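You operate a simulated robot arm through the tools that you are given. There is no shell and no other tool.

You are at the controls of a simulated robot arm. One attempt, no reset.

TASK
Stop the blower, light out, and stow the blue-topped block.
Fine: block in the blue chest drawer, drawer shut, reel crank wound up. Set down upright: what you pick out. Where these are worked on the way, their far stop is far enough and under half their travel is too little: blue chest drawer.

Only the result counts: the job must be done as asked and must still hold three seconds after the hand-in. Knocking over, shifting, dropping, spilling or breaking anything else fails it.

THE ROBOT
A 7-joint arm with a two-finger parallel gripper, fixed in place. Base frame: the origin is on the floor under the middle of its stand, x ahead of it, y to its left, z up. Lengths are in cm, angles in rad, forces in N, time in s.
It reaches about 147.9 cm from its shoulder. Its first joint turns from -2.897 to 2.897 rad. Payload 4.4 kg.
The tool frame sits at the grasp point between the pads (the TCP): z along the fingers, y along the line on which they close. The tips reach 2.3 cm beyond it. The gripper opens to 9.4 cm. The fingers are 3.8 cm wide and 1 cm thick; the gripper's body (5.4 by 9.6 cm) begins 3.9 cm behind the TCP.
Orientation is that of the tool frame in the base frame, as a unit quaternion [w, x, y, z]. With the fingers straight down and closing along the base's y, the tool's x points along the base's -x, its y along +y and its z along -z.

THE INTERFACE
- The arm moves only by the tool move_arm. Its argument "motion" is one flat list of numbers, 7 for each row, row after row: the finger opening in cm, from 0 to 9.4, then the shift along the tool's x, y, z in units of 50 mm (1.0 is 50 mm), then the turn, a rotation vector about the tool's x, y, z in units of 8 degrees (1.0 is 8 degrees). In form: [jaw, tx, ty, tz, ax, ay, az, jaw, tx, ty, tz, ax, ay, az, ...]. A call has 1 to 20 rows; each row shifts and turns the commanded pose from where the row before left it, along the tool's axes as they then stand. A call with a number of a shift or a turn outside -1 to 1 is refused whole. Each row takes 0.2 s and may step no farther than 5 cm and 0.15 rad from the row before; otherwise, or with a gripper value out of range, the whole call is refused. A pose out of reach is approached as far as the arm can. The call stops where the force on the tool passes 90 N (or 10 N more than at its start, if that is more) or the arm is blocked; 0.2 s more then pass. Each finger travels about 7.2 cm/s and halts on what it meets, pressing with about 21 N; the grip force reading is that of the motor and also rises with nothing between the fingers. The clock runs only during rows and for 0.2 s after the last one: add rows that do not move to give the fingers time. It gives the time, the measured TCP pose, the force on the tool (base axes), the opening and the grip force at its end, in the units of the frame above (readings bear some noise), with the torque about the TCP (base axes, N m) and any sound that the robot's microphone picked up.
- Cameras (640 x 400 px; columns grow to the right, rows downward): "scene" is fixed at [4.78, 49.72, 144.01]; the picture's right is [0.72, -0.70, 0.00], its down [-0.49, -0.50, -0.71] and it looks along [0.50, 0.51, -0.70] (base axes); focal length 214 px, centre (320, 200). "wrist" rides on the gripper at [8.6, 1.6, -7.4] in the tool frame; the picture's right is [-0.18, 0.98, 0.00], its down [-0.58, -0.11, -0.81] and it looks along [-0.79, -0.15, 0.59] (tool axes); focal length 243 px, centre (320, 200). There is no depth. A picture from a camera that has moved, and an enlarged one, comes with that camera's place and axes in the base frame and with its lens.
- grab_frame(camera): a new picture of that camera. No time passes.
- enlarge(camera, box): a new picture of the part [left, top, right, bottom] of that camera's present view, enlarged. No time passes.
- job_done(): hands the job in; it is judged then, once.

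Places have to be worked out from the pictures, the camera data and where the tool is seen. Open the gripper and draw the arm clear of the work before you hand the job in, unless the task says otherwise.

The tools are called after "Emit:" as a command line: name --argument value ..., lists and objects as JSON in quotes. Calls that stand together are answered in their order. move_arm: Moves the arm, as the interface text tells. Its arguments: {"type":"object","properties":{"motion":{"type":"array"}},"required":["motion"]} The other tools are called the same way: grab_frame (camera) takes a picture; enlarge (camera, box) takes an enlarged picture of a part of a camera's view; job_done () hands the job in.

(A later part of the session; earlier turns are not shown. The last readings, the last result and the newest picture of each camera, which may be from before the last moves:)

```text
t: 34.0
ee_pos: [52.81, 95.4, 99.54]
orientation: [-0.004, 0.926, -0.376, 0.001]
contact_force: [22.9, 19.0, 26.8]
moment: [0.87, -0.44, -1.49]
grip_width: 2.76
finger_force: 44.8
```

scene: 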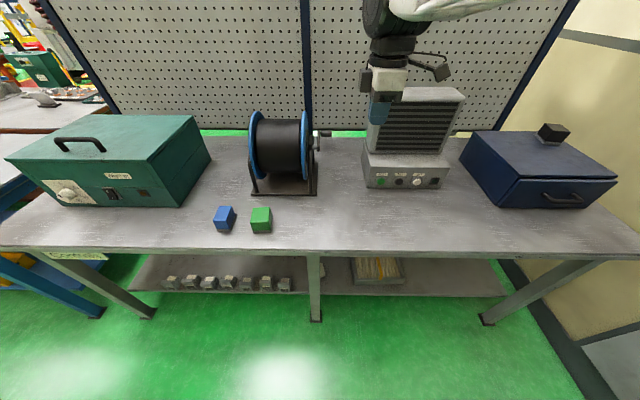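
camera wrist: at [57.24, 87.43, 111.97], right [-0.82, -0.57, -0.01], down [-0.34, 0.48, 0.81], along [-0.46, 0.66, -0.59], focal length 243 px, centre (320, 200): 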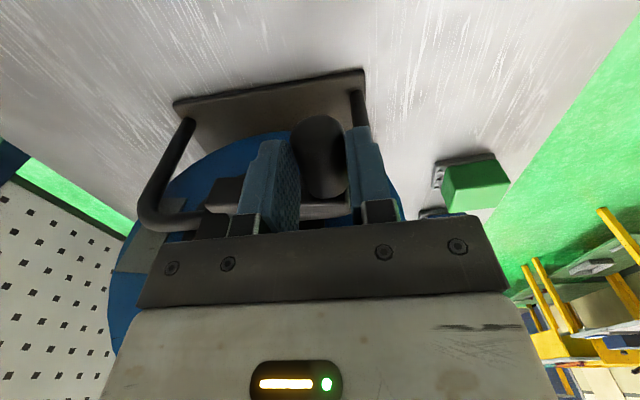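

Emit:
move_arm --motion '[0, 0, -0.156, 0.15, 0, 0, 0, 0, 0, -0.158, 0.154, 0, 0, 0, 0, 0, -0.18, 0.128, 0, 0, 0]'

Emit:
grab_frame --camera "wrist"

```text
t: 34.8
ee_pos: [54.47, 96.91, 96.71]
orientation: [0.0, 0.926, -0.378, 0.0]
contact_force: [-8.9, -24.7, -20.1]
moment: [0.28, 0.18, -1.11]
grip_width: 2.77
finger_force: 45.0
```

```text
taken
camera wrist: at [59.53, 89.78, 104.13], right [-0.82, -0.58, 0.0], down [-0.34, 0.48, 0.81], along [-0.46, 0.66, -0.59], focal length 243 px, centre (320, 200)
```

wrist: 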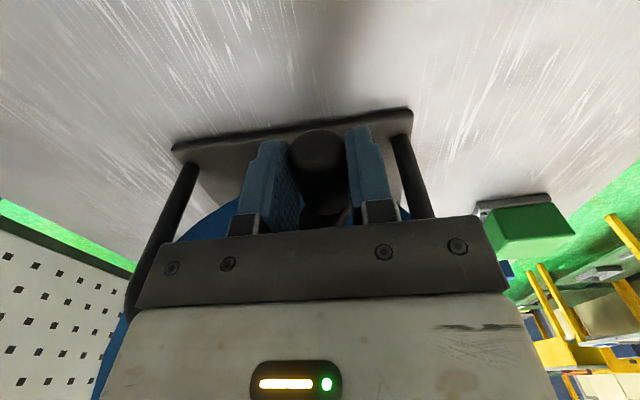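

Emit:
move_arm --motion '[0, 0, -0.174, 0.128, 0, 0, 0, 0, 0, -0.212, 0.068, 0, 0, 0, 0, 0, -0.22, 0.032, 0, 0, 0]'

```text
t: 35.2
ee_pos: [54.85, 97.23, 96.52]
orientation: [0.001, 0.927, -0.375, 0.001]
contact_force: [-25.7, -44.8, 13.8]
moment: [2.92, -1.1, 0.0]
grip_width: 2.77
finger_force: 44.8
stopped in row 2: the force on the tool passed its limit at 145 N (the readings are from after the stop); the commanded pose is now the measured one
```

It stopped hard at about 241°, and the torque suggests a contact about 6 cm above the grip, at shaft height. I look at both cameras before doing anything more.

Emit:
grab_frame --camera "wrist"

Emit:
enlarge --camera "scene" --box '[260, 80, 380, 200]'

Emit:
enlarge --camera "wrist" --box '[170, 90, 470, 270]'

```text
taken
camera wrist: at [60.01, 90.24, 103.9], right [-0.82, -0.58, 0.0], down [-0.34, 0.48, 0.81], along [-0.47, 0.66, -0.59], focal length 243 px, centre (320, 200)
```

wrist: 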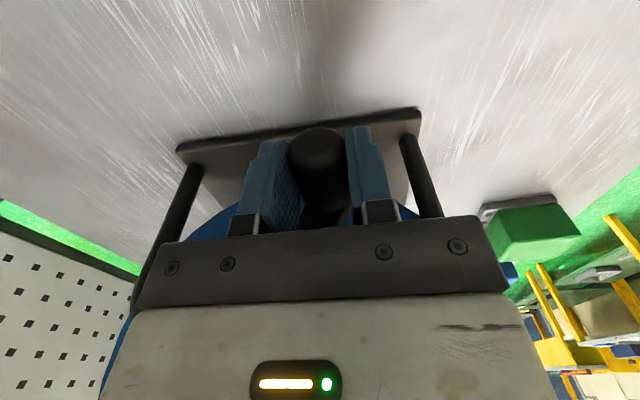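

```text
3.33 times, centred on (320, 140) of scene
camera zoom: at [4.78, 49.72, 144.01], right [0.72, -0.7, 0.0], down [-0.49, -0.5, -0.71], along [0.5, 0.51, -0.7], focal length 715 px, centre (320, 400)
```

zoom: 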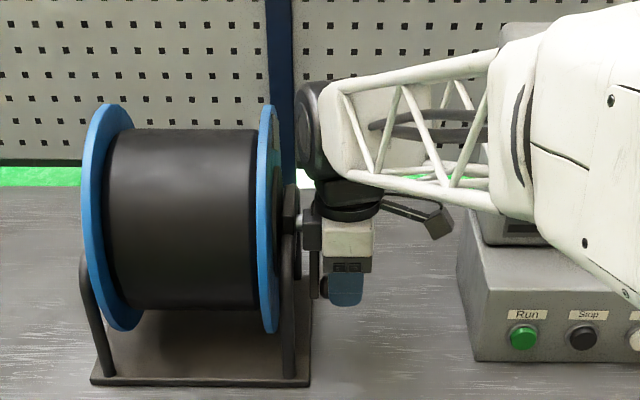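

```text
2.13 times, centred on (320, 180) of wrist
camera zoom: at [60.01, 90.24, 103.9], right [-0.82, -0.58, 0.0], down [-0.34, 0.48, 0.81], along [-0.47, 0.66, -0.59], focal length 518 px, centre (320, 243)
```

zoom: 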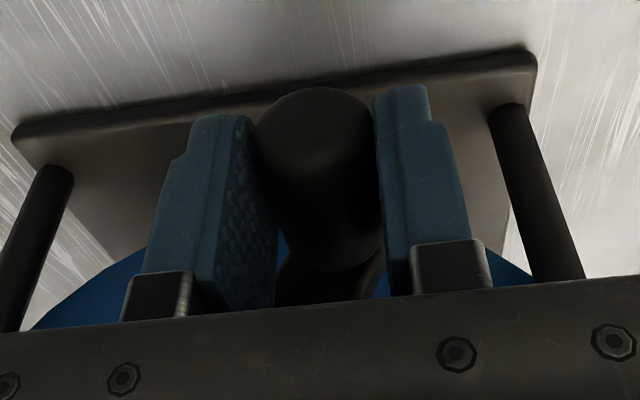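

The gripper has a dark box on its left side, and it is touching the crank hub. This is a clash and not the crank's own stop. I release the knob, slide off its end toward +a, lift, and see whether the crank holds its position.

Emit:
move_arm --motion '[4.4, 0, 0.03, 0, 0, 0, 0, 4.4, 0, 0.03, 0, 0, 0, 0, 4.4, 0.5, 0, 0, 0, 0, 0, 4.4, 0.5, 0, 0, 0, 0, 0, 4.4, 0, 0, -0.8, 0, 0, 0, 4.4, 0, 0, -0.8, 0, 0, 0, 4.4, 0, 0, 0, 0, 0, 0]'

Emit:
grab_frame --camera "wrist"

Emit:
enlarge --camera "scene" --box '[260, 80, 380, 200]'

```text
t: 36.8
ee_pos: [58.45, 93.55, 104.51]
orientation: [0.001, 0.927, -0.375, 0.0]
contact_force: [0.4, 1.0, -0.4]
moment: [-0.02, 0.02, 0.0]
grip_width: 4.4
finger_force: 0.1
```

```text
taken
camera wrist: at [63.57, 86.54, 111.92], right [-0.82, -0.58, 0.0], down [-0.34, 0.48, 0.81], along [-0.47, 0.66, -0.59], focal length 243 px, centre (320, 200)
```

wrist: 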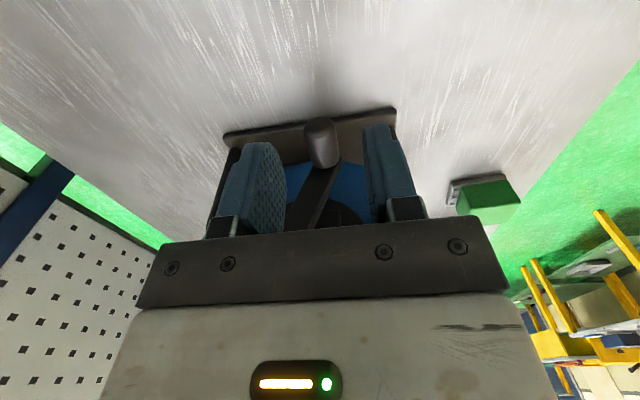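

```text
3.33 times, centred on (320, 140) of scene
camera zoom: at [4.78, 49.72, 144.01], right [0.72, -0.7, 0.0], down [-0.49, -0.5, -0.71], along [0.5, 0.51, -0.7], focal length 715 px, centre (320, 400)
```

zoom: 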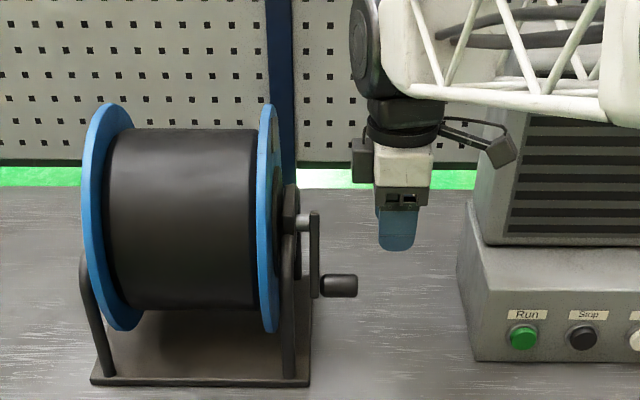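

The crank stays where I left it, at about 241°. I lean the hand 24° toward +a so the side box clears the hub, then position above the knob for a new grip.

Emit:
move_arm --motion '[6, 0, 0, 0, 0, -1, 0, 6, 0, 0, 0, 0, -1, 0, 6, 0, 0, 0, 0, -1, 0, 6, -0.43, 0, 0.19, 0, 0, 0, 6, -0.43, 0, 0.19, 0, 0, 0, 6, 0, 0, 0, 0, 0, 0]'

Emit:
grab_frame --camera "wrist"

Emit:
enlarge --camera "scene" --box '[260, 80, 380, 200]'

```text
t: 38.2
ee_pos: [54.91, 97.15, 104.22]
orientation: [-0.078, 0.906, -0.368, -0.193]
contact_force: [1.0, -0.5, 0.5]
moment: [0.0, 0.01, 0.01]
grip_width: 5.99
finger_force: 0.0
```

```text
taken
camera wrist: at [61.75, 88.38, 107.61], right [-0.81, -0.59, 0.08], down [-0.07, 0.22, 0.97], along [-0.59, 0.78, -0.22], focal length 243 px, centre (320, 200)
```

wrist: 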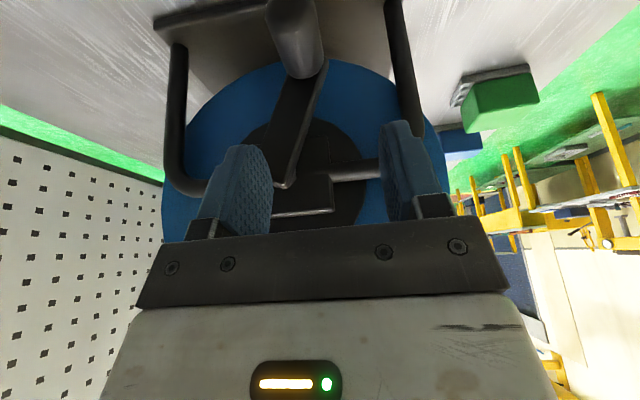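

```text
3.33 times, centred on (320, 140) of scene
camera zoom: at [4.78, 49.72, 144.01], right [0.72, -0.7, 0.0], down [-0.49, -0.5, -0.71], along [0.5, 0.51, -0.7], focal length 715 px, centre (320, 400)
```

zoom: 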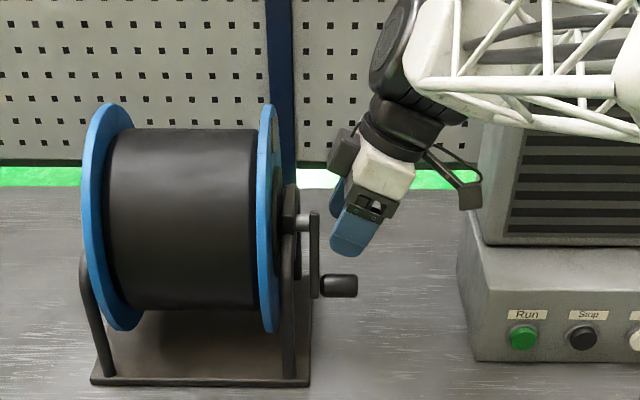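

The lean clears the hub nicely, and the knob hangs at about (b = 108.3, z ≈ 96). I go down partway and check the alignment again.

Emit:
move_arm --motion '[6, 0.142, -0.04, 0.32, 0, 0, 0, 6, 0.142, -0.04, 0.32, 0, 0, 0, 6, 0, 0, 0, 0, 0, 0]'

Emit:
grab_frame --camera "wrist"

```text
t: 39.0
ee_pos: [55.35, 97.29, 100.67]
orientation: [-0.077, 0.906, -0.368, -0.193]
contact_force: [0.9, -0.3, -0.1]
moment: [-0.02, -0.03, 0.03]
grip_width: 6.02
finger_force: 0.1
```

```text
taken
camera wrist: at [62.04, 88.56, 103.95], right [-0.81, -0.59, 0.08], down [-0.07, 0.22, 0.97], along [-0.59, 0.78, -0.22], focal length 243 px, centre (320, 200)
```

wrist: 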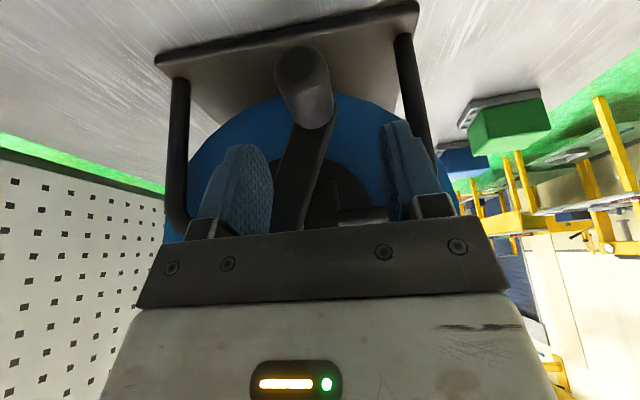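

Emit:
move_arm --motion '[6, 0.2, -0.04, 0.45, 0, 0, 0, 6, 0.2, -0.04, 0.45, 0, 0, 0, 6, 0, 0, 0, 0, 0, 0]'

Emit:
grab_frame --camera "wrist"

```text
t: 39.8
ee_pos: [55.43, 97.68, 95.77]
orientation: [-0.077, 0.907, -0.368, -0.193]
contact_force: [0.1, -0.4, 0.3]
moment: [0.02, 0.03, 0.02]
grip_width: 6.03
finger_force: 0.2
```

```text
taken
camera wrist: at [62.14, 88.98, 99.09], right [-0.81, -0.59, 0.08], down [-0.07, 0.22, 0.97], along [-0.59, 0.78, -0.22], focal length 243 px, centre (320, 200)
```

wrist: 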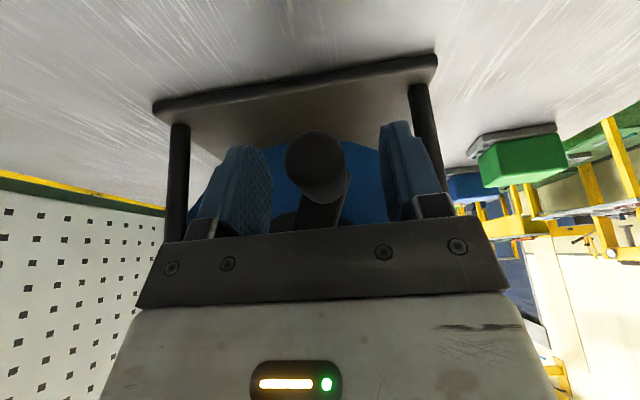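

The knob is centred between the fingers but about 0.8 cm below the TCP. I lower 0.6 cm and close.

Emit:
move_arm --motion '[6, 0.05, 0, 0.11, 0, 0, 0, 3.2, 0, 0, 0, 0, 0, 0, 2.6, 0, 0, 0, 0, 0, 0, 0, 0, 0, 0, 0, 0, 0]'

Emit:
grab_frame --camera "wrist"

```text
t: 40.8
ee_pos: [55.39, 97.71, 95.25]
orientation: [-0.078, 0.906, -0.367, -0.193]
contact_force: [-0.8, 1.1, 2.9]
moment: [0.03, -0.08, -1.38]
grip_width: 2.77
finger_force: 44.8
```

```text
taken
camera wrist: at [62.13, 88.92, 98.6], right [-0.81, -0.59, 0.08], down [-0.07, 0.22, 0.97], along [-0.59, 0.78, -0.22], focal length 243 px, centre (320, 200)
```

wrist: 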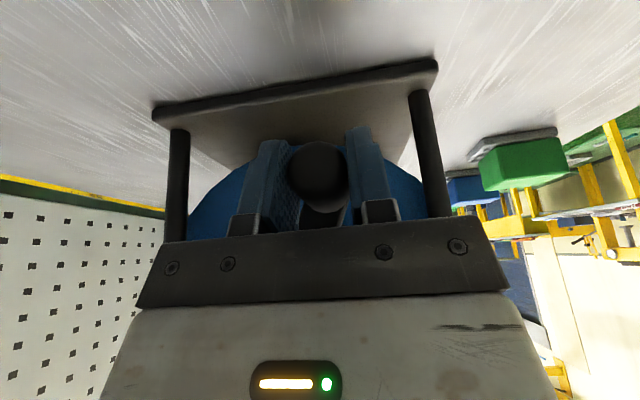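

It's gripped with almost no residual force, at about 249°. I continue around the bottom in short steps.

Emit:
move_arm --motion '[0, 0.0195, -0.224, 0.0439, 0, 0, 0, 0, 0.0122, -0.226, 0.0274, 0, 0, 0]'

```text
t: 41.4
ee_pos: [56.98, 99.29, 94.55]
orientation: [-0.077, 0.906, -0.368, -0.192]
contact_force: [-15.4, -3.6, -14.6]
moment: [0.93, 0.03, -1.05]
grip_width: 2.79
finger_force: 45.0
```

Emit:
move_arm --motion '[0, 0.0016, -0.228, 0.0037, 0, 0, 0, 0, -0.0171, -0.226, -0.0384, 0, 0, 0, 0, -0.0309, -0.216, -0.0695, 0, 0, 0]'

```text
t: 42.2
ee_pos: [59.35, 101.67, 95.4]
orientation: [-0.078, 0.906, -0.368, -0.193]
contact_force: [-9.3, 2.9, -7.2]
moment: [0.47, 0.21, -1.13]
grip_width: 2.8
finger_force: 44.6
```

Emit:
move_arm --motion '[0, -0.0448, -0.202, -0.1005, 0, 0, 0, 0, -0.0562, -0.18, -0.1261, 0, 0, 0, 0, -0.0684, -0.158, -0.1536, 0, 0, 0, 0, -0.0765, -0.13, -0.1718, 0, 0, 0]'

Emit:
grab_frame --camera "wrist"

```text
t: 43.2
ee_pos: [61.91, 103.96, 98.66]
orientation: [-0.078, 0.906, -0.368, -0.192]
contact_force: [2.4, -8.3, -2.2]
moment: [0.71, 0.18, -1.35]
grip_width: 2.75
finger_force: 44.3
```

```text
taken
camera wrist: at [68.7, 95.32, 101.93], right [-0.81, -0.59, 0.08], down [-0.07, 0.22, 0.97], along [-0.59, 0.78, -0.22], focal length 243 px, centre (320, 200)
```

wrist: 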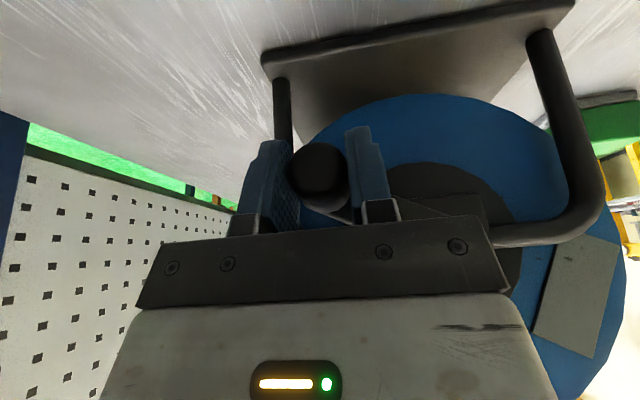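

Emit:
move_arm --motion '[0, -0.0838, -0.1, -0.1883, 0, 0, 0, 0, -0.0895, -0.064, -0.2011, 0, 0, 0, 0, -0.0928, -0.03, -0.2084, 0, 0, 0]'

```text
t: 44.0
ee_pos: [62.52, 104.65, 101.84]
orientation: [-0.077, 0.906, -0.367, -0.194]
contact_force: [-12.1, -15.2, -7.1]
moment: [0.46, 0.1, -1.02]
grip_width: 2.77
finger_force: 44.9
```

Emit:
move_arm --motion '[0, -0.092, 0.026, -0.2066, 0, 0, 0, 0, -0.0904, 0.042, -0.2029, 0, 0, 0, 0, -0.0871, 0.074, -0.1956, 0, 0, 0, 0, -0.0806, 0.108, -0.181, 0, 0, 0]'

Emit:
enlarge --camera "scene" --box '[220, 40, 420, 220]'

```text
t: 45.0
ee_pos: [61.7, 103.78, 106.52]
orientation: [-0.08, 0.906, -0.368, -0.192]
contact_force: [40.8, 33.1, 26.5]
moment: [0.85, -0.32, -1.92]
grip_width: 2.77
finger_force: 45.2
```

```text
2.22 times, centred on (320, 130) of scene
camera zoom: at [4.78, 49.72, 144.01], right [0.72, -0.7, 0.0], down [-0.49, -0.5, -0.71], along [0.5, 0.51, -0.7], focal length 477 px, centre (320, 356)
```

zoom: 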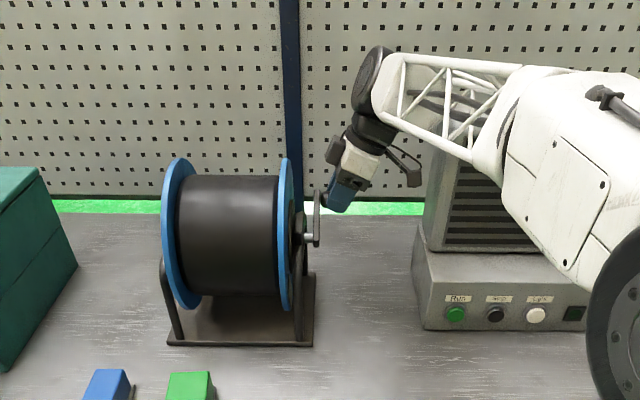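

That's a full turn past the start with no stop yet. The refined fit is centre (111.19, 102.25) and r = 7.45, so I keep winding along it in longer runs.

Emit:
move_arm --motion '[0, -0.105, 0.144, -0.2358, 0, 0, 0, 0, -0.0708, 0.192, -0.159, 0, 0, 0, 0, -0.0554, 0.22, -0.1243, 0, 0, 0, 0, -0.0399, 0.24, -0.0896, 0, 0, 0, 0, -0.0212, 0.254, -0.0475, 0, 0, 0, 0, -0.0041, 0.258, -0.0091, 0, 0, 0]'

```text
t: 46.5
ee_pos: [57.36, 99.63, 109.61]
orientation: [-0.08, 0.906, -0.368, -0.192]
contact_force: [34.6, 66.5, -9.5]
moment: [0.49, -0.13, -1.76]
grip_width: 2.76
finger_force: 45.2
stopped in row 6: the force on the tool passed its limit at 102 N (the readings are from after the stop); the commanded pose is now the measured one
```

It stopped at about 88° on the second turn, with 72 N purely against the winding direction and almost no torque. That looks like the crank's own end stop, so I check the pictures.

Emit:
grab_frame --camera "wrist"

Emit:
enlarge --camera "scene" --box '[260, 60, 380, 180]'

```text
taken
camera wrist: at [64.11, 90.79, 112.74], right [-0.81, -0.59, 0.07], down [-0.07, 0.22, 0.97], along [-0.59, 0.78, -0.22], focal length 243 px, centre (320, 200)
```

wrist: 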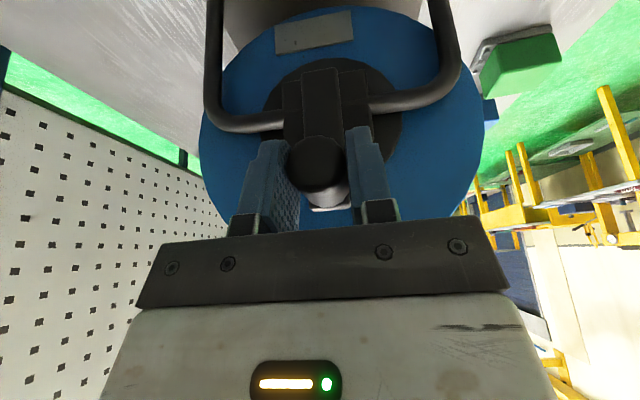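

```text
3.33 times, centred on (320, 120) of scene
camera zoom: at [4.78, 49.72, 144.01], right [0.72, -0.7, 0.0], down [-0.49, -0.5, -0.71], along [0.5, 0.51, -0.7], focal length 715 px, centre (320, 467)
```

zoom: 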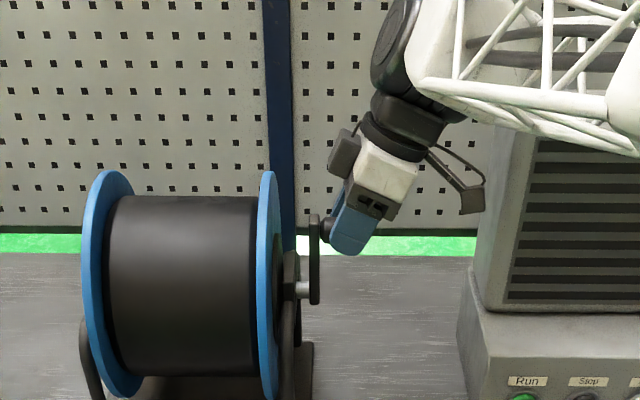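

The fingers are clear of the arm and the load acts right at the knob, so this is the crank's end stop after about 1¼ turns. I take the load off, open the fingers and lift away.

Emit:
move_arm --motion '[0, 0, -0.04, 0, 0, 0, 0, 5, 0, 0, 0, 0, 0, 0, 5, 0, 0, 0, 0, 0, 0, 5, -0.2, 0, -0.457, 0, 0, 0, 5, -0.3, 0, -0.68, 0, 0, 0, 5, -0.3, 0, -0.68, 0, 0, 0, 5, 0, 0, 0, 0, 0, 0]'

Emit:
grab_frame --camera "wrist"

Emit:
enlarge --camera "scene" --box '[200, 100, 350, 240]'

```text
t: 48.1
ee_pos: [57.29, 99.8, 119.51]
orientation: [-0.08, 0.906, -0.368, -0.193]
contact_force: [0.6, 0.4, -0.1]
moment: [0.02, 0.04, 0.0]
grip_width: 4.99
finger_force: 0.1
```

```text
taken
camera wrist: at [64.04, 90.99, 122.87], right [-0.81, -0.59, 0.07], down [-0.07, 0.22, 0.97], along [-0.59, 0.78, -0.22], focal length 243 px, centre (320, 200)
```

wrist: 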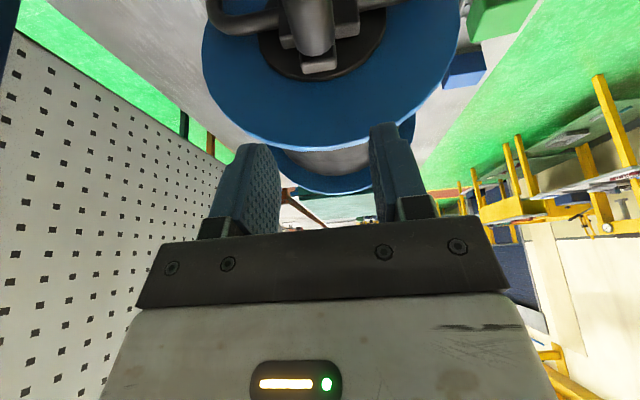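

```text
2.86 times, centred on (275, 170) of scene
camera zoom: at [4.78, 49.72, 144.01], right [0.72, -0.7, 0.0], down [-0.49, -0.5, -0.71], along [0.5, 0.51, -0.7], focal length 613 px, centre (449, 286)
```

zoom: 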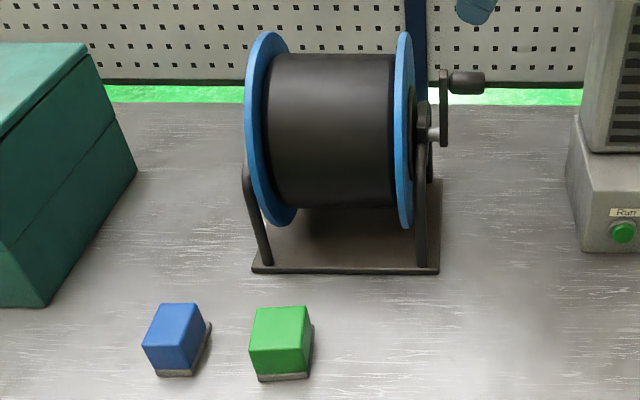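

The crank holds pointing up, and the reel and blocks haven't moved. Now the drawer: I straighten the tool and pull back in front of the bench.

Emit:
move_arm --motion '[5, 0, 0, 0, 0, 1, 0, 5, 0, 0, 0, 0, 1, 0, 5, 0, 0, 0, 0, 1, 0, 5, 0, 0.9, 0, 0, 0, 0, 5, 0, 0.9, 0, 0, 0, 0, 5, 0, 0.9, 0, 0, 0, 0, 5, 0, 0.9, 0, 0, 0, 0, 5, 0, 0.9, 0, 0, 0, 0, 5, 0, 0.9, 0, 0, 0, 0, 5, 0, 0.9, 0, 0, 0, 0, 5, 0, 0.9, 0, 0, 0, 0, 5, 0.6, 0.6, 0, 0, 0, 0, 5, 0.9, 0, 0, 0, 0, 0, 5, 0.9, 0, 0, 0, 0, 0, 5, 0.9, 0, 0, 0, 0, 0, 5, 0.9, 0, 0, 0, 0, 0]'

Emit:
grab_frame --camera "wrist"

```text
t: 51.5
ee_pos: [45.26, 57.11, 119.45]
orientation: [0.0, 0.927, -0.376, 0.001]
contact_force: [0.2, 0.0, -0.1]
moment: [0.03, 0.03, 0.0]
grip_width: 4.98
finger_force: 0.0
```

```text
taken
camera wrist: at [50.33, 49.94, 126.94], right [-0.82, -0.58, 0.0], down [-0.34, 0.48, 0.81], along [-0.46, 0.66, -0.59], focal length 243 px, centre (320, 200)
```

wrist: 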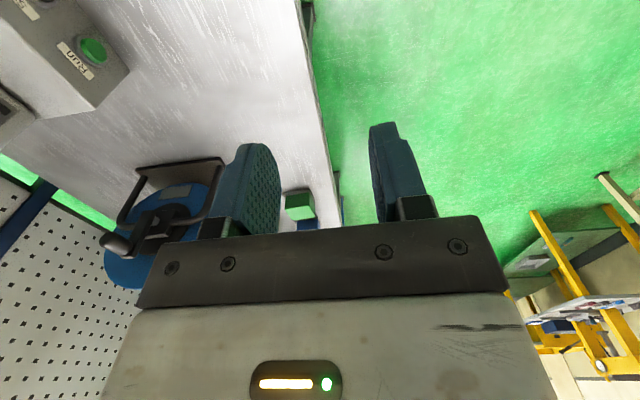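

Next I move along the bench front to the drawer and pitch the fingers forward 60°, so they can close across the horizontal handle.

Emit:
move_arm --motion '[4, 0.95, 0, 0, 0, 0, 0, 4, 0.95, 0, 0, 0, 0, 0, 4, 0.95, 0, 0, 0, 0, 0, 4, 0.95, 0, 0, 0, 0, 0, 4, 0.95, 0, 0, 0, 0, 0, 4, 0.95, 0, 0, 0, 0, 0, 4, 0.95, 0, 0, 0, 0, 0, 4, 0.95, 0, 0, 0, 0, 0, 4, 0.95, 0, 0, 0, 0, 0, 4, 0.95, 0, 0, 0, 0, 0, 4, 0.95, 0, 0, 0, 0, 0, 4, 0.95, 0, 0, 0, 0, 0, 4, 0, 0, 0, 0.9375, 0, 0, 4, 0, 0, 0, 0.9375, 0, 0, 4, 0, 0, 0, 0.9375, 0, 0, 4, 0, 0, 0, 0.9375, 0, 0, 4, 0, 0, 0, 0.9375, 0, 0, 4, 0, 0, 0, 0.9375, 0, 0, 4, 0, 0, 0, 0.9375, 0, 0, 4, 0, 0, 0, 0.9375, 0, 0]'

Emit:
grab_frame --camera "wrist"

Emit:
grab_frame --camera "scene"

```text
t: 55.9
ee_pos: [87.69, 17.08, 113.74]
orientation: [-0.451, 0.809, -0.34, 0.164]
contact_force: [0.0, -0.4, -0.4]
moment: [0.04, 0.01, 0.05]
grip_width: 4.0
finger_force: 0.1
stopped in row 20: the arm was blocked; the commanded pose is now the measured one
```

```text
taken
camera wrist: at [88.95, 5.98, 116.08], right [-0.53, -0.23, -0.82], down [-0.83, -0.05, 0.55], along [-0.17, 0.97, -0.16], focal length 243 px, centre (320, 200)
```

wrist: 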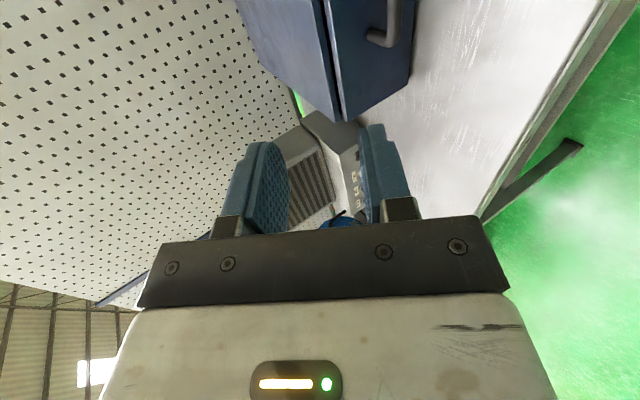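

```text
taken
```

scene: 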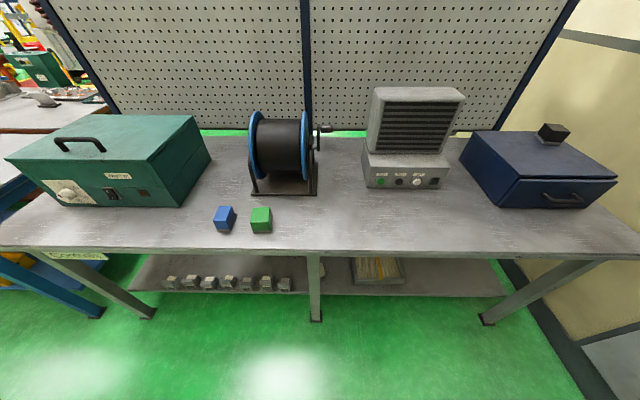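

The arm hit one of its own limits near the end of the pitch; no contact force, and nothing was touched. This roll is unfavourable, so I turn the hand 180° back about its own axis, toward its starting roll.

Emit:
move_arm --motion '[4, 0, 0, 0, 0, 0, 1, 4, 0, 0, 0, 0, 0, 1, 4, 0, 0, 0, 0, 0, 1, 4, 0, 0, 0, 0, 0, 1, 4, 0, 0, 0, 0, 0, 1, 4, 0, 0, 0, 0, 0, 1, 4, 0, 0, 0, 0, 0, 1, 4, 0, 0, 0, 0, 0, 1, 4, 0, 0, 0, 0, 0, 1, 4, 0, 0, 0, 0, 0, 1, 4, 0, 0, 0, 0, 0, 1, 4, 0, 0, 0, 0, 0, 1, 4, 0, 0, 0, 0, 0, 1, 4, 0, 0, 0, 0, 0, 1, 4, 0, 0, 0, 0, 0, 1, 4, 0, 0, 0, 0, 0, 1, 4, 0, 0, 0, 0, 0, 1, 4, 0, 0, 0, 0, 0, 1, 4, 0, 0, 0, 0, 0, 1, 4, 0, 0, 0, 0, 0, 1]'

Emit:
grab_frame --camera "wrist"

```text
t: 60.1
ee_pos: [87.67, 17.09, 113.79]
orientation: [0.238, 0.196, 0.855, 0.416]
contact_force: [0.0, -0.2, -0.3]
moment: [0.01, 0.0, -0.01]
grip_width: 4.02
finger_force: 0.1
```

```text
taken
camera wrist: at [76.5, 18.05, 116.98], right [0.28, 0.47, 0.84], down [0.0, -0.87, 0.49], along [0.96, -0.14, -0.24], focal length 243 px, centre (320, 200)
```

wrist: 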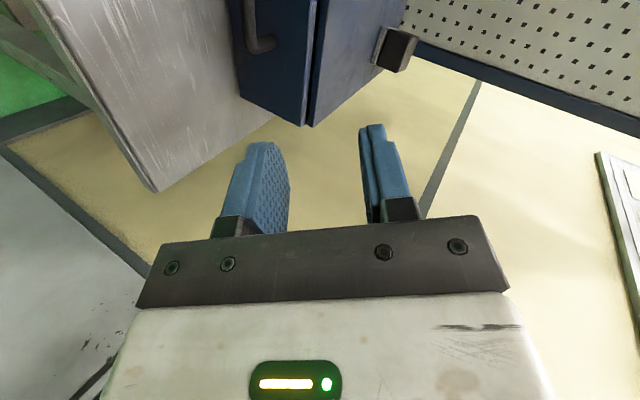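

The hand reached the flipped roll without trouble. I finish the last 17° of roll and move to about 8 cm short of the handle along the finger direction.

Emit:
move_arm --motion '[4, 0, 0, 0, 0, 0, 0.703, 4, 0, 0, 0, 0, 0, 0.703, 4, 0, 0, 0, 0, 0, 0.703, 4, 0.0675, -0.394, 0.822, 0, 0, 0, 4, 0.0675, -0.394, 0.822, 0, 0, 0, 4, 0.0675, -0.394, 0.822, 0, 0, 0, 4, 0.0675, -0.394, 0.822, 0, 0, 0, 4, 0, 0, 0, 0, 0, 0]'

Emit:
grab_frame --camera "wrist"

Emit:
enlarge --camera "scene" --box '[450, 110, 640, 260]'

```text
t: 61.9
ee_pos: [93.16, 24.99, 98.11]
orientation: [0.175, 0.318, 0.818, 0.447]
contact_force: [-0.4, -0.1, -0.1]
moment: [0.02, -0.03, 0.02]
grip_width: 3.98
finger_force: 0.0
```

```text
taken
camera wrist: at [83.1, 26.86, 103.5], right [0.49, 0.27, 0.83], down [-0.07, -0.94, 0.34], along [0.87, -0.23, -0.44], focal length 243 px, centre (320, 200)
```

wrist: 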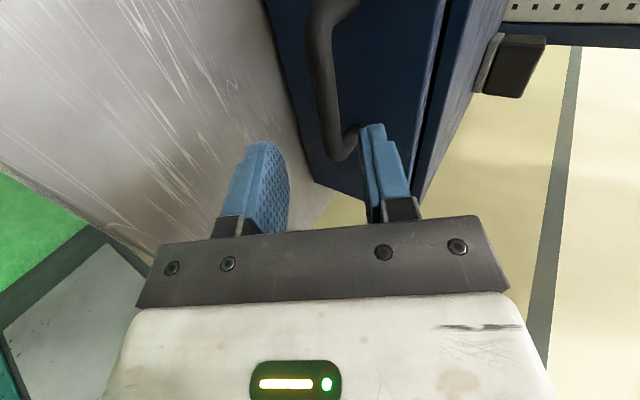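

```text
2.67 times, centred on (545, 185) of scene
camera zoom: at [4.78, 49.72, 144.01], right [0.72, -0.7, 0.0], down [-0.49, -0.5, -0.71], along [0.5, 0.51, -0.7], focal length 572 px, centre (-280, 240)
```

zoom: 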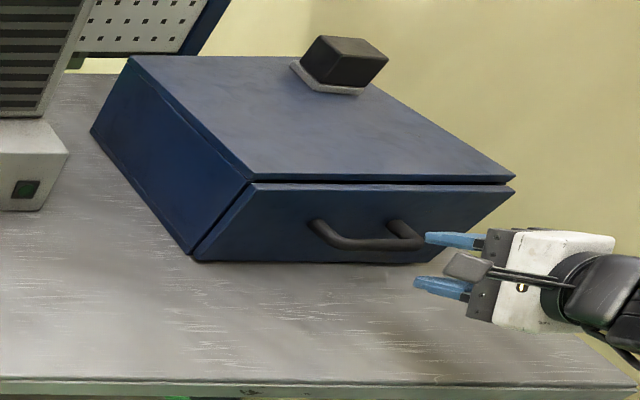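

The handle bar lies between the two fingers' lines. I enlarge to fine-tune the alignment.

Emit:
enlarge --camera "wrist" --box '[220, 0, 460, 240]'

```text
1.67 times, centred on (340, 120) of wrist
camera zoom: at [83.1, 26.86, 103.5], right [0.49, 0.27, 0.83], down [-0.07, -0.94, 0.34], along [0.87, -0.23, -0.44], focal length 404 px, centre (287, 333)
```

zoom: 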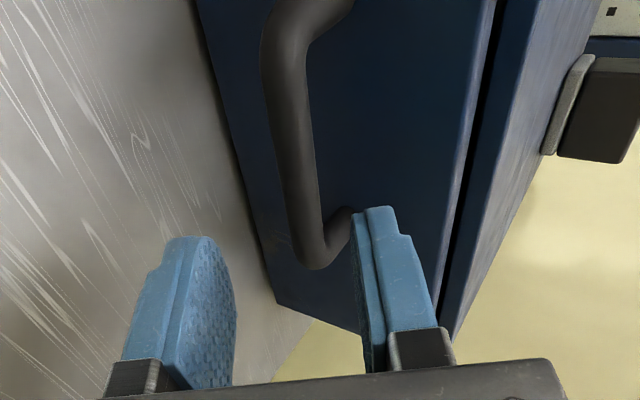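

The bar centre is at about b = 89.6, z = 94.3. I narrow the opening to 3.4 cm and slide the fingers over the bar.

Emit:
move_arm --motion '[3.4, 0, 0.045, 0, 0, 0, 0, 3.4, 0, 0.045, 0.4, 0, 0, 0, 3.4, 0, 0, 0.5, 0, 0, 0, 3.4, 0, 0, 0, 0, 0, 0]'

Emit:
enlarge --camera "wrist" --box '[220, 40, 460, 240]'

```text
t: 62.9
ee_pos: [96.06, 27.94, 96.59]
orientation: [0.176, 0.318, 0.818, 0.447]
contact_force: [0.4, -0.4, 0.4]
moment: [-0.01, -0.02, 0.01]
grip_width: 3.41
finger_force: 0.0
```

```text
2.00 times, centred on (340, 140) of wrist
camera zoom: at [86.03, 29.85, 101.77], right [0.49, 0.27, 0.83], down [-0.07, -0.94, 0.34], along [0.87, -0.23, -0.44], focal length 485 px, centre (280, 320)
```

zoom: 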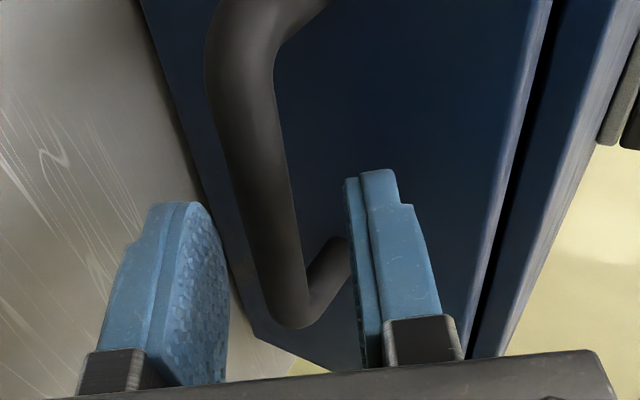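

The bar is about 0.4 cm toward the lower finger. I correct for that and slide the last 2.9 cm over it.

Emit:
move_arm --motion '[3.4, 0, -0.08, 0, 0, 0, 0, 3.4, 0, 0, 0.3, 0, 0, 0, 3.4, 0, 0, 0.28, 0, 0, 0, 3.4, 0, 0, 0, 0, 0, 0]'

Emit:
enlarge --camera "wrist" --box '[220, 40, 460, 240]'

```text
t: 63.9
ee_pos: [97.54, 29.7, 94.46]
orientation: [0.176, 0.318, 0.818, 0.446]
contact_force: [-0.7, -1.3, 0.4]
moment: [-0.02, 0.0, 0.02]
grip_width: 3.41
finger_force: 0.1
```

```text
2.00 times, centred on (340, 140) of wrist
camera zoom: at [87.48, 31.55, 99.85], right [0.49, 0.27, 0.83], down [-0.07, -0.94, 0.35], along [0.87, -0.23, -0.44], focal length 485 px, centre (280, 320)
```

zoom: 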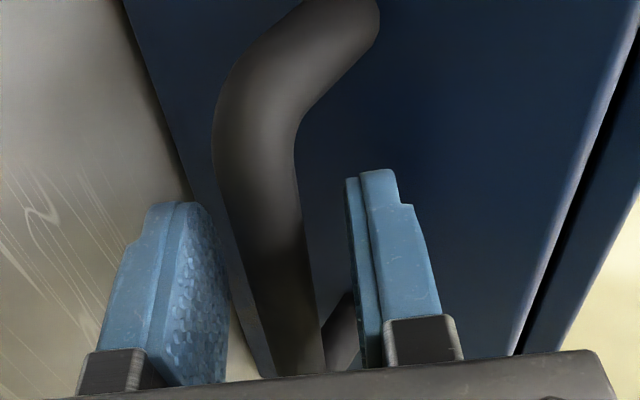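

The bar sits between the fingers and nothing is touching, so I close on it.

Emit:
move_arm --motion '[0, 0, 0, 0, 0, 0, 0, 0, 0, 0, 0, 0, 0, 0, 0, 0, 0, 0, 0, 0, 0]'

```text
t: 64.7
ee_pos: [97.63, 29.64, 94.52]
orientation: [0.176, 0.318, 0.818, 0.447]
contact_force: [1.2, -0.8, 1.0]
moment: [1.0, 1.09, -1.01]
grip_width: 1.63
finger_force: 45.1
```

Gripped at 1.63 cm. I pull the drawer straight out toward -b.

Emit:
move_arm --motion '[0, 0, -0.108, -0.168, 0, 0, 0, 0, 0, -0.2156, -0.3368, 0, 0, 0, 0, 0, -0.2156, -0.3368, 0, 0, 0]'

Emit:
enlarge --camera "scene" --box '[450, 110, 640, 260]'

```text
t: 65.5
ee_pos: [94.07, 26.12, 94.49]
orientation: [0.175, 0.316, 0.818, 0.448]
contact_force: [-25.2, 26.8, 26.4]
moment: [0.68, 0.82, -1.5]
grip_width: 1.63
finger_force: 45.1
```

```text
2.67 times, centred on (545, 185) of scene
camera zoom: at [4.78, 49.72, 144.01], right [0.72, -0.7, 0.0], down [-0.49, -0.5, -0.71], along [0.5, 0.51, -0.7], focal length 572 px, centre (-280, 240)
```

zoom: 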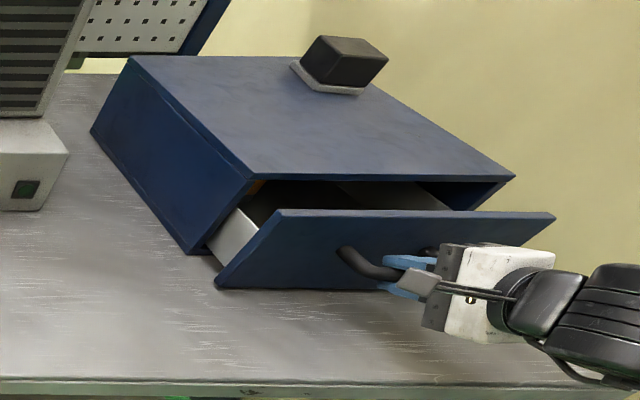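

The drawer slides open. There's a sideways force of about 37 N toward -a, so the drawer's axis is slightly skewed from my line. I correct for that and keep pulling.

Emit:
move_arm --motion '[0, 0.056, -0.196, -0.35, 0, 0, 0, 0, 0.016, -0.2156, -0.3368, 0, 0, 0, 0, 0.016, -0.2156, -0.3368, 0, 0, 0]'

```text
t: 66.3
ee_pos: [89.8, 21.82, 94.41]
orientation: [0.178, 0.318, 0.817, 0.447]
contact_force: [-3.5, 5.6, 32.0]
moment: [0.96, 0.89, -1.28]
grip_width: 1.64
finger_force: 44.7
```

Emit:
move_arm --motion '[0, 0.02, -0.19, -0.353, 0, 0, 0, 0, 0.016, -0.2156, -0.3368, 0, 0, 0, 0, 0.016, -0.2156, -0.3368, 0, 0, 0]'

Emit:
enlarge --camera "scene" --box '[450, 110, 640, 260]'

```text
t: 67.1
ee_pos: [85.51, 17.56, 94.48]
orientation: [0.175, 0.318, 0.818, 0.447]
contact_force: [11.5, -10.2, 3.0]
moment: [0.91, 0.97, -1.23]
grip_width: 1.61
finger_force: 45.3
```

```text
2.67 times, centred on (545, 185) of scene
camera zoom: at [4.78, 49.72, 144.01], right [0.72, -0.7, 0.0], down [-0.49, -0.5, -0.71], along [0.5, 0.51, -0.7], focal length 572 px, centre (-280, 240)
```

zoom: 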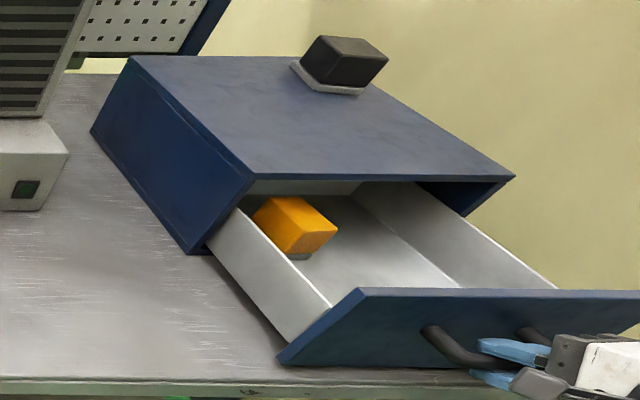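

The drawer is about 17 cm open and holds an orange block on its left side, which I must not disturb. I keep pulling slowly to find the far stop.

Emit:
move_arm --motion '[0, 0.004, -0.1078, -0.1684, 0, 0, 0, 0, 0.004, -0.1078, -0.1684, 0, 0, 0, 0, 0.004, -0.1078, -0.1684, 0, 0, 0]'

Emit:
enlarge --camera "scene" --box '[450, 110, 640, 260]'

```text
t: 67.9
ee_pos: [83.18, 15.37, 94.57]
orientation: [0.177, 0.319, 0.817, 0.447]
contact_force: [44.1, -41.7, -19.5]
moment: [0.46, 0.75, -1.65]
grip_width: 1.65
finger_force: 45.0
```

```text
2.67 times, centred on (545, 185) of scene
camera zoom: at [4.78, 49.72, 144.01], right [0.72, -0.7, 0.0], down [-0.49, -0.5, -0.71], along [0.5, 0.51, -0.7], focal length 572 px, centre (-280, 240)
```

zoom: 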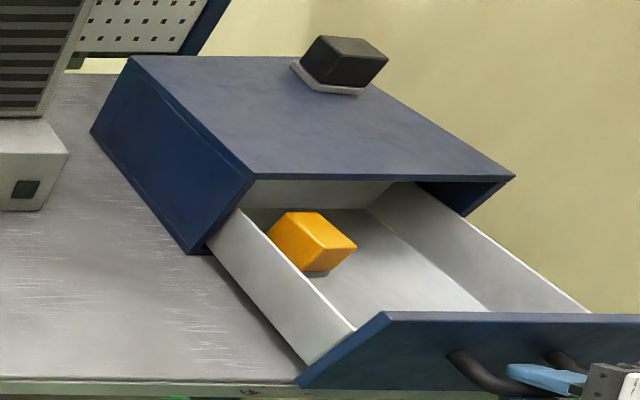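

Emit:
move_arm --motion '[0, -0.055, -0.015, 0.01, 0, 0, 0, 0, -0.002, -0.1078, -0.1684, 0, 0, 0, 0, -0.002, -0.1078, -0.1684, 0, 0, 0, 0, -0.002, -0.1078, -0.1684, 0, 0, 0]'

Emit:
grab_frame --camera "scene"

```text
t: 68.9
ee_pos: [81.33, 13.24, 94.42]
orientation: [0.175, 0.317, 0.818, 0.448]
contact_force: [-49.7, 50.6, 15.4]
moment: [1.29, 1.12, -0.44]
grip_width: 1.64
finger_force: 45.1
```

```text
taken
```

scene: 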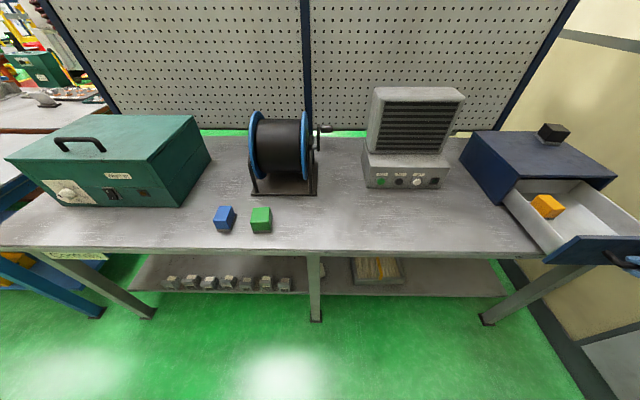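

Emit:
move_arm --motion '[0, 0.03, 0.01, -0.006, 0, 0, 0, 0, 0, -0.1078, -0.1684, 0, 0, 0, 0, 0, -0.1078, -0.1684, 0, 0, 0]'

Emit:
enlarge --camera "scene" --box '[450, 110, 640, 280]'

```text
t: 69.7
ee_pos: [80.33, 11.86, 94.82]
orientation: [0.178, 0.317, 0.817, 0.447]
contact_force: [51.8, 72.4, 9.5]
moment: [1.02, 0.46, -1.45]
grip_width: 1.63
finger_force: 45.2
```

```text
2.35 times, centred on (545, 195) of scene
camera zoom: at [4.78, 49.72, 144.01], right [0.72, -0.7, 0.0], down [-0.49, -0.5, -0.71], along [0.5, 0.51, -0.7], focal length 505 px, centre (-209, 212)
```

zoom: 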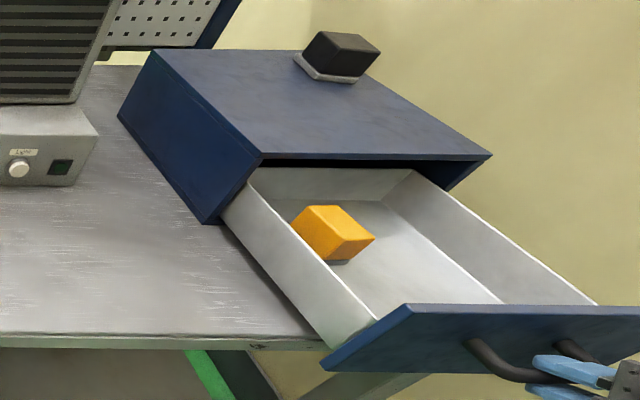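

The pull now meets 88 N, so the drawer is at its far stop after about 25 cm of travel. I ease the load off, open the fingers, and back straight off the handle.

Emit:
move_arm --motion '[0, 0, 0.032, 0.05, 0, 0, 0, 3.4, 0, 0, 0, 0, 0, 0, 3.4, 0, 0, 0, 0, 0, 0, 3.4, 0, 0, -0.4, 0, 0, 0, 3.4, 0, 0, -0.8, 0, 0, 0, 3.4, 0, 0, -0.8, 0, 0, 0, 3.4, 0, 0, 0, 0, 0, 0]'

Emit:
grab_frame --camera "wrist"

Emit:
enlarge --camera "scene" --box '[450, 110, 640, 280]'

```text
t: 71.3
ee_pos: [74.78, 5.84, 99.68]
orientation: [0.176, 0.318, 0.817, 0.448]
contact_force: [0.2, -0.3, 1.1]
moment: [-0.01, 0.06, 0.0]
grip_width: 3.41
finger_force: 0.2
```

```text
taken
camera wrist: at [64.68, 7.79, 105.12], right [0.49, 0.27, 0.83], down [-0.07, -0.94, 0.34], along [0.87, -0.23, -0.44], focal length 243 px, centre (320, 200)
```

wrist: 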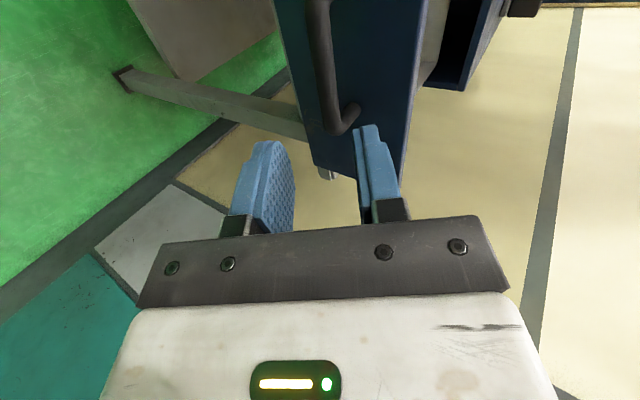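

```text
2.35 times, centred on (545, 195) of scene
camera zoom: at [4.78, 49.72, 144.01], right [0.72, -0.7, 0.0], down [-0.49, -0.5, -0.71], along [0.5, 0.51, -0.7], focal length 505 px, centre (-209, 212)
```

zoom: 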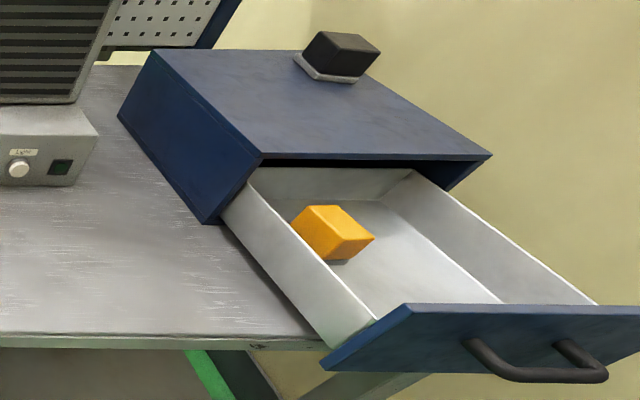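

The drawer stays open. I raise the arm, straighten the tool to vertical and head left toward the blue block.

Emit:
move_arm --motion '[9.4, 0, 0.674, -0.432, 0, 0, 0, 9.4, 0, 0.674, -0.432, 0, 0, 0, 9.4, 0, 0.674, -0.432, 0, 0, 0, 9.4, 0, 0.674, -0.432, 0, 0, 0, 9.4, 0, 0.674, -0.432, 0, 0, 0, 9.4, 0, 0, 0, 0.895, 0, 0, 9.4, 0, 0, 0, 0.895, 0, 0, 9.4, 0, 0, 0, 0.895, 0, 0, 9.4, 0, 0, 0, 0.895, 0, 0, 9.4, 0, 0, 0, 0.895, 0, 0, 9.4, 0, 0, 0, 0.895, 0, 0, 9.4, 0, 0, 0, 0.895, 0, 0, 9.4, 0, 0, 0, 0.895, 0, 0, 9.4, 0.95, 0, 0, 0, 0, 0, 9.4, 0.95, 0, 0, 0, 0, 0, 9.4, 0.95, 0, 0, 0, 0, 0, 9.4, 0.95, 0, 0, 0, 0, 0, 9.4, 0.95, 0, 0, 0, 0, 0, 9.4, 0.95, 0, 0, 0, 0, 0, 9.4, 0.95, 0, 0, 0, 0, 0]'

Emit:
grab_frame --camera "scene"

```text
t: 75.5
ee_pos: [49.99, 28.05, 119.59]
orientation: [0.003, 0.363, 0.932, 0.0]
contact_force: [0.3, 0.6, 0.2]
moment: [0.03, -0.01, -0.01]
grip_width: 9.39
finger_force: 0.1
```

```text
taken
```

scene: 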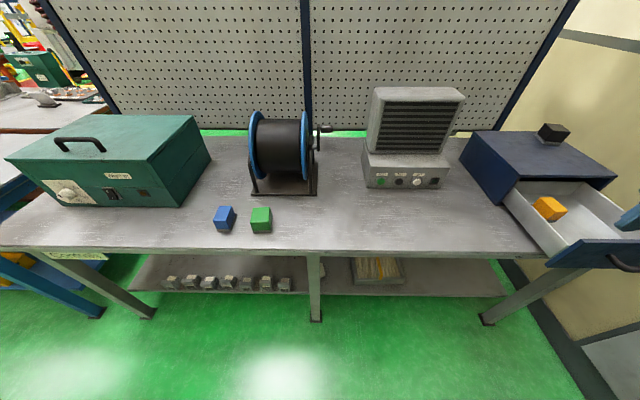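

The drawer contents are unchanged. I continue left to a spot in front of the blue block and turn the tool back to face the bench.

Emit:
move_arm --motion '[9.4, 0.97, 0, 0, 0, 0, 0, 9.4, 0.97, 0, 0, 0, 0, 0, 9.4, 0.97, 0, 0, 0, 0, 0, 9.4, 0.97, 0, 0, 0, 0, 0, 9.4, 0.97, 0, 0, 0, 0, 0, 9.4, 0.97, 0, 0, 0, 0, 0, 9.4, 0.97, 0, 0, 0, 0, 0, 9.4, 0.97, 0, 0, 0, 0, 0, 9.4, 0.97, 0, 0, 0, 0, 0, 9.4, 0.97, 0, 0, 0, 0, 0, 9.4, 0.97, 0, 0, 0, 0, 0, 9.4, 0.97, 0, 0, 0, 0, 0, 9.4, 0.97, 0, 0, 0, 0, 0, 9.4, 0.97, 0, 0, 0, 0, 0, 9.4, 0, 0, 0, 0, 0, -0.92, 9.4, 0, 0, 0, 0, 0, -0.92, 9.4, 0, 0, 0, 0, 0, -0.92, 9.4, 0, 0, 0, 0, 0, -0.92, 9.4, 0, 0, 0, 0, 0, -0.92, 9.4, 0, 0, 0, 0, 0, -0.92]'

Emit:
grab_frame --camera "wrist"

```text
t: 79.9
ee_pos: [8.45, 71.88, 126.84]
orientation: [0.004, 0.043, 0.998, 0.048]
contact_force: [0.1, -0.7, 0.5]
moment: [0.01, 0.06, -0.04]
grip_width: 9.4
finger_force: 0.1
stopped in row 20: the arm was blocked; the commanded pose is now the measured one
```

```text
taken
camera wrist: at [-0.01, 73.57, 134.32], right [0.27, 0.96, 0.09], down [0.56, -0.24, 0.79], along [0.78, -0.16, -0.6], focal length 243 px, centre (320, 200)
```

wrist: 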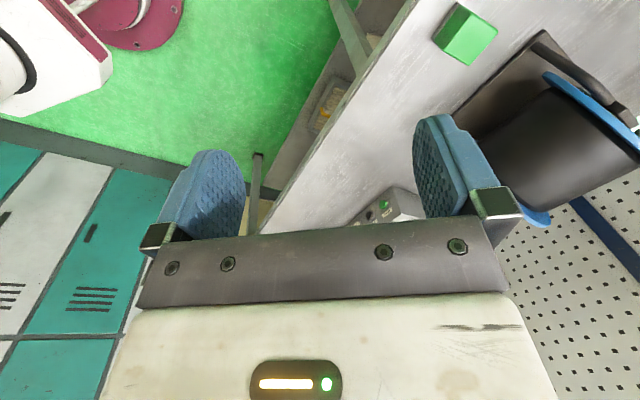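

The arm ran into its own joint limit at that roll; the force reads zero, so nothing was touched. I keep turning the tool toward the bench-facing roll, which moves it away from that limit.

Emit:
move_arm --motion '[9.4, 0, 0, 0, 0, 0, -0.95, 9.4, 0, 0, 0, 0, 0, -0.95, 9.4, 0, 0, 0, 0, 0, -0.95, 9.4, 0, 0, 0, 0, 0, -0.95, 9.4, 0, 0, 0, 0, 0, -0.95, 9.4, 0, 0, 0, 0, 0, -0.95, 9.4, 0, 0, 0, 0, 0, 0]'

Emit:
grab_frame --camera "wrist"

```text
t: 81.5
ee_pos: [8.61, 71.85, 127.09]
orientation: [0.023, -0.347, 0.937, 0.045]
contact_force: [0.2, -0.5, 0.0]
moment: [0.0, 0.02, 0.01]
grip_width: 9.4
finger_force: 0.1
```

```text
taken
camera wrist: at [0.81, 66.95, 133.99], right [-0.5, 0.86, 0.08], down [0.5, 0.21, 0.84], along [0.7, 0.46, -0.54], focal length 243 px, centre (320, 200)
```

wrist: 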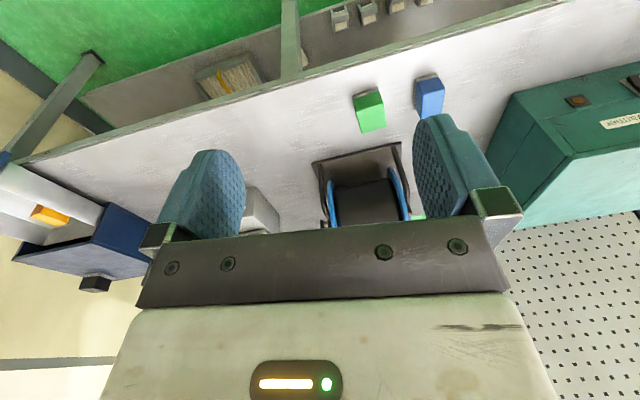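

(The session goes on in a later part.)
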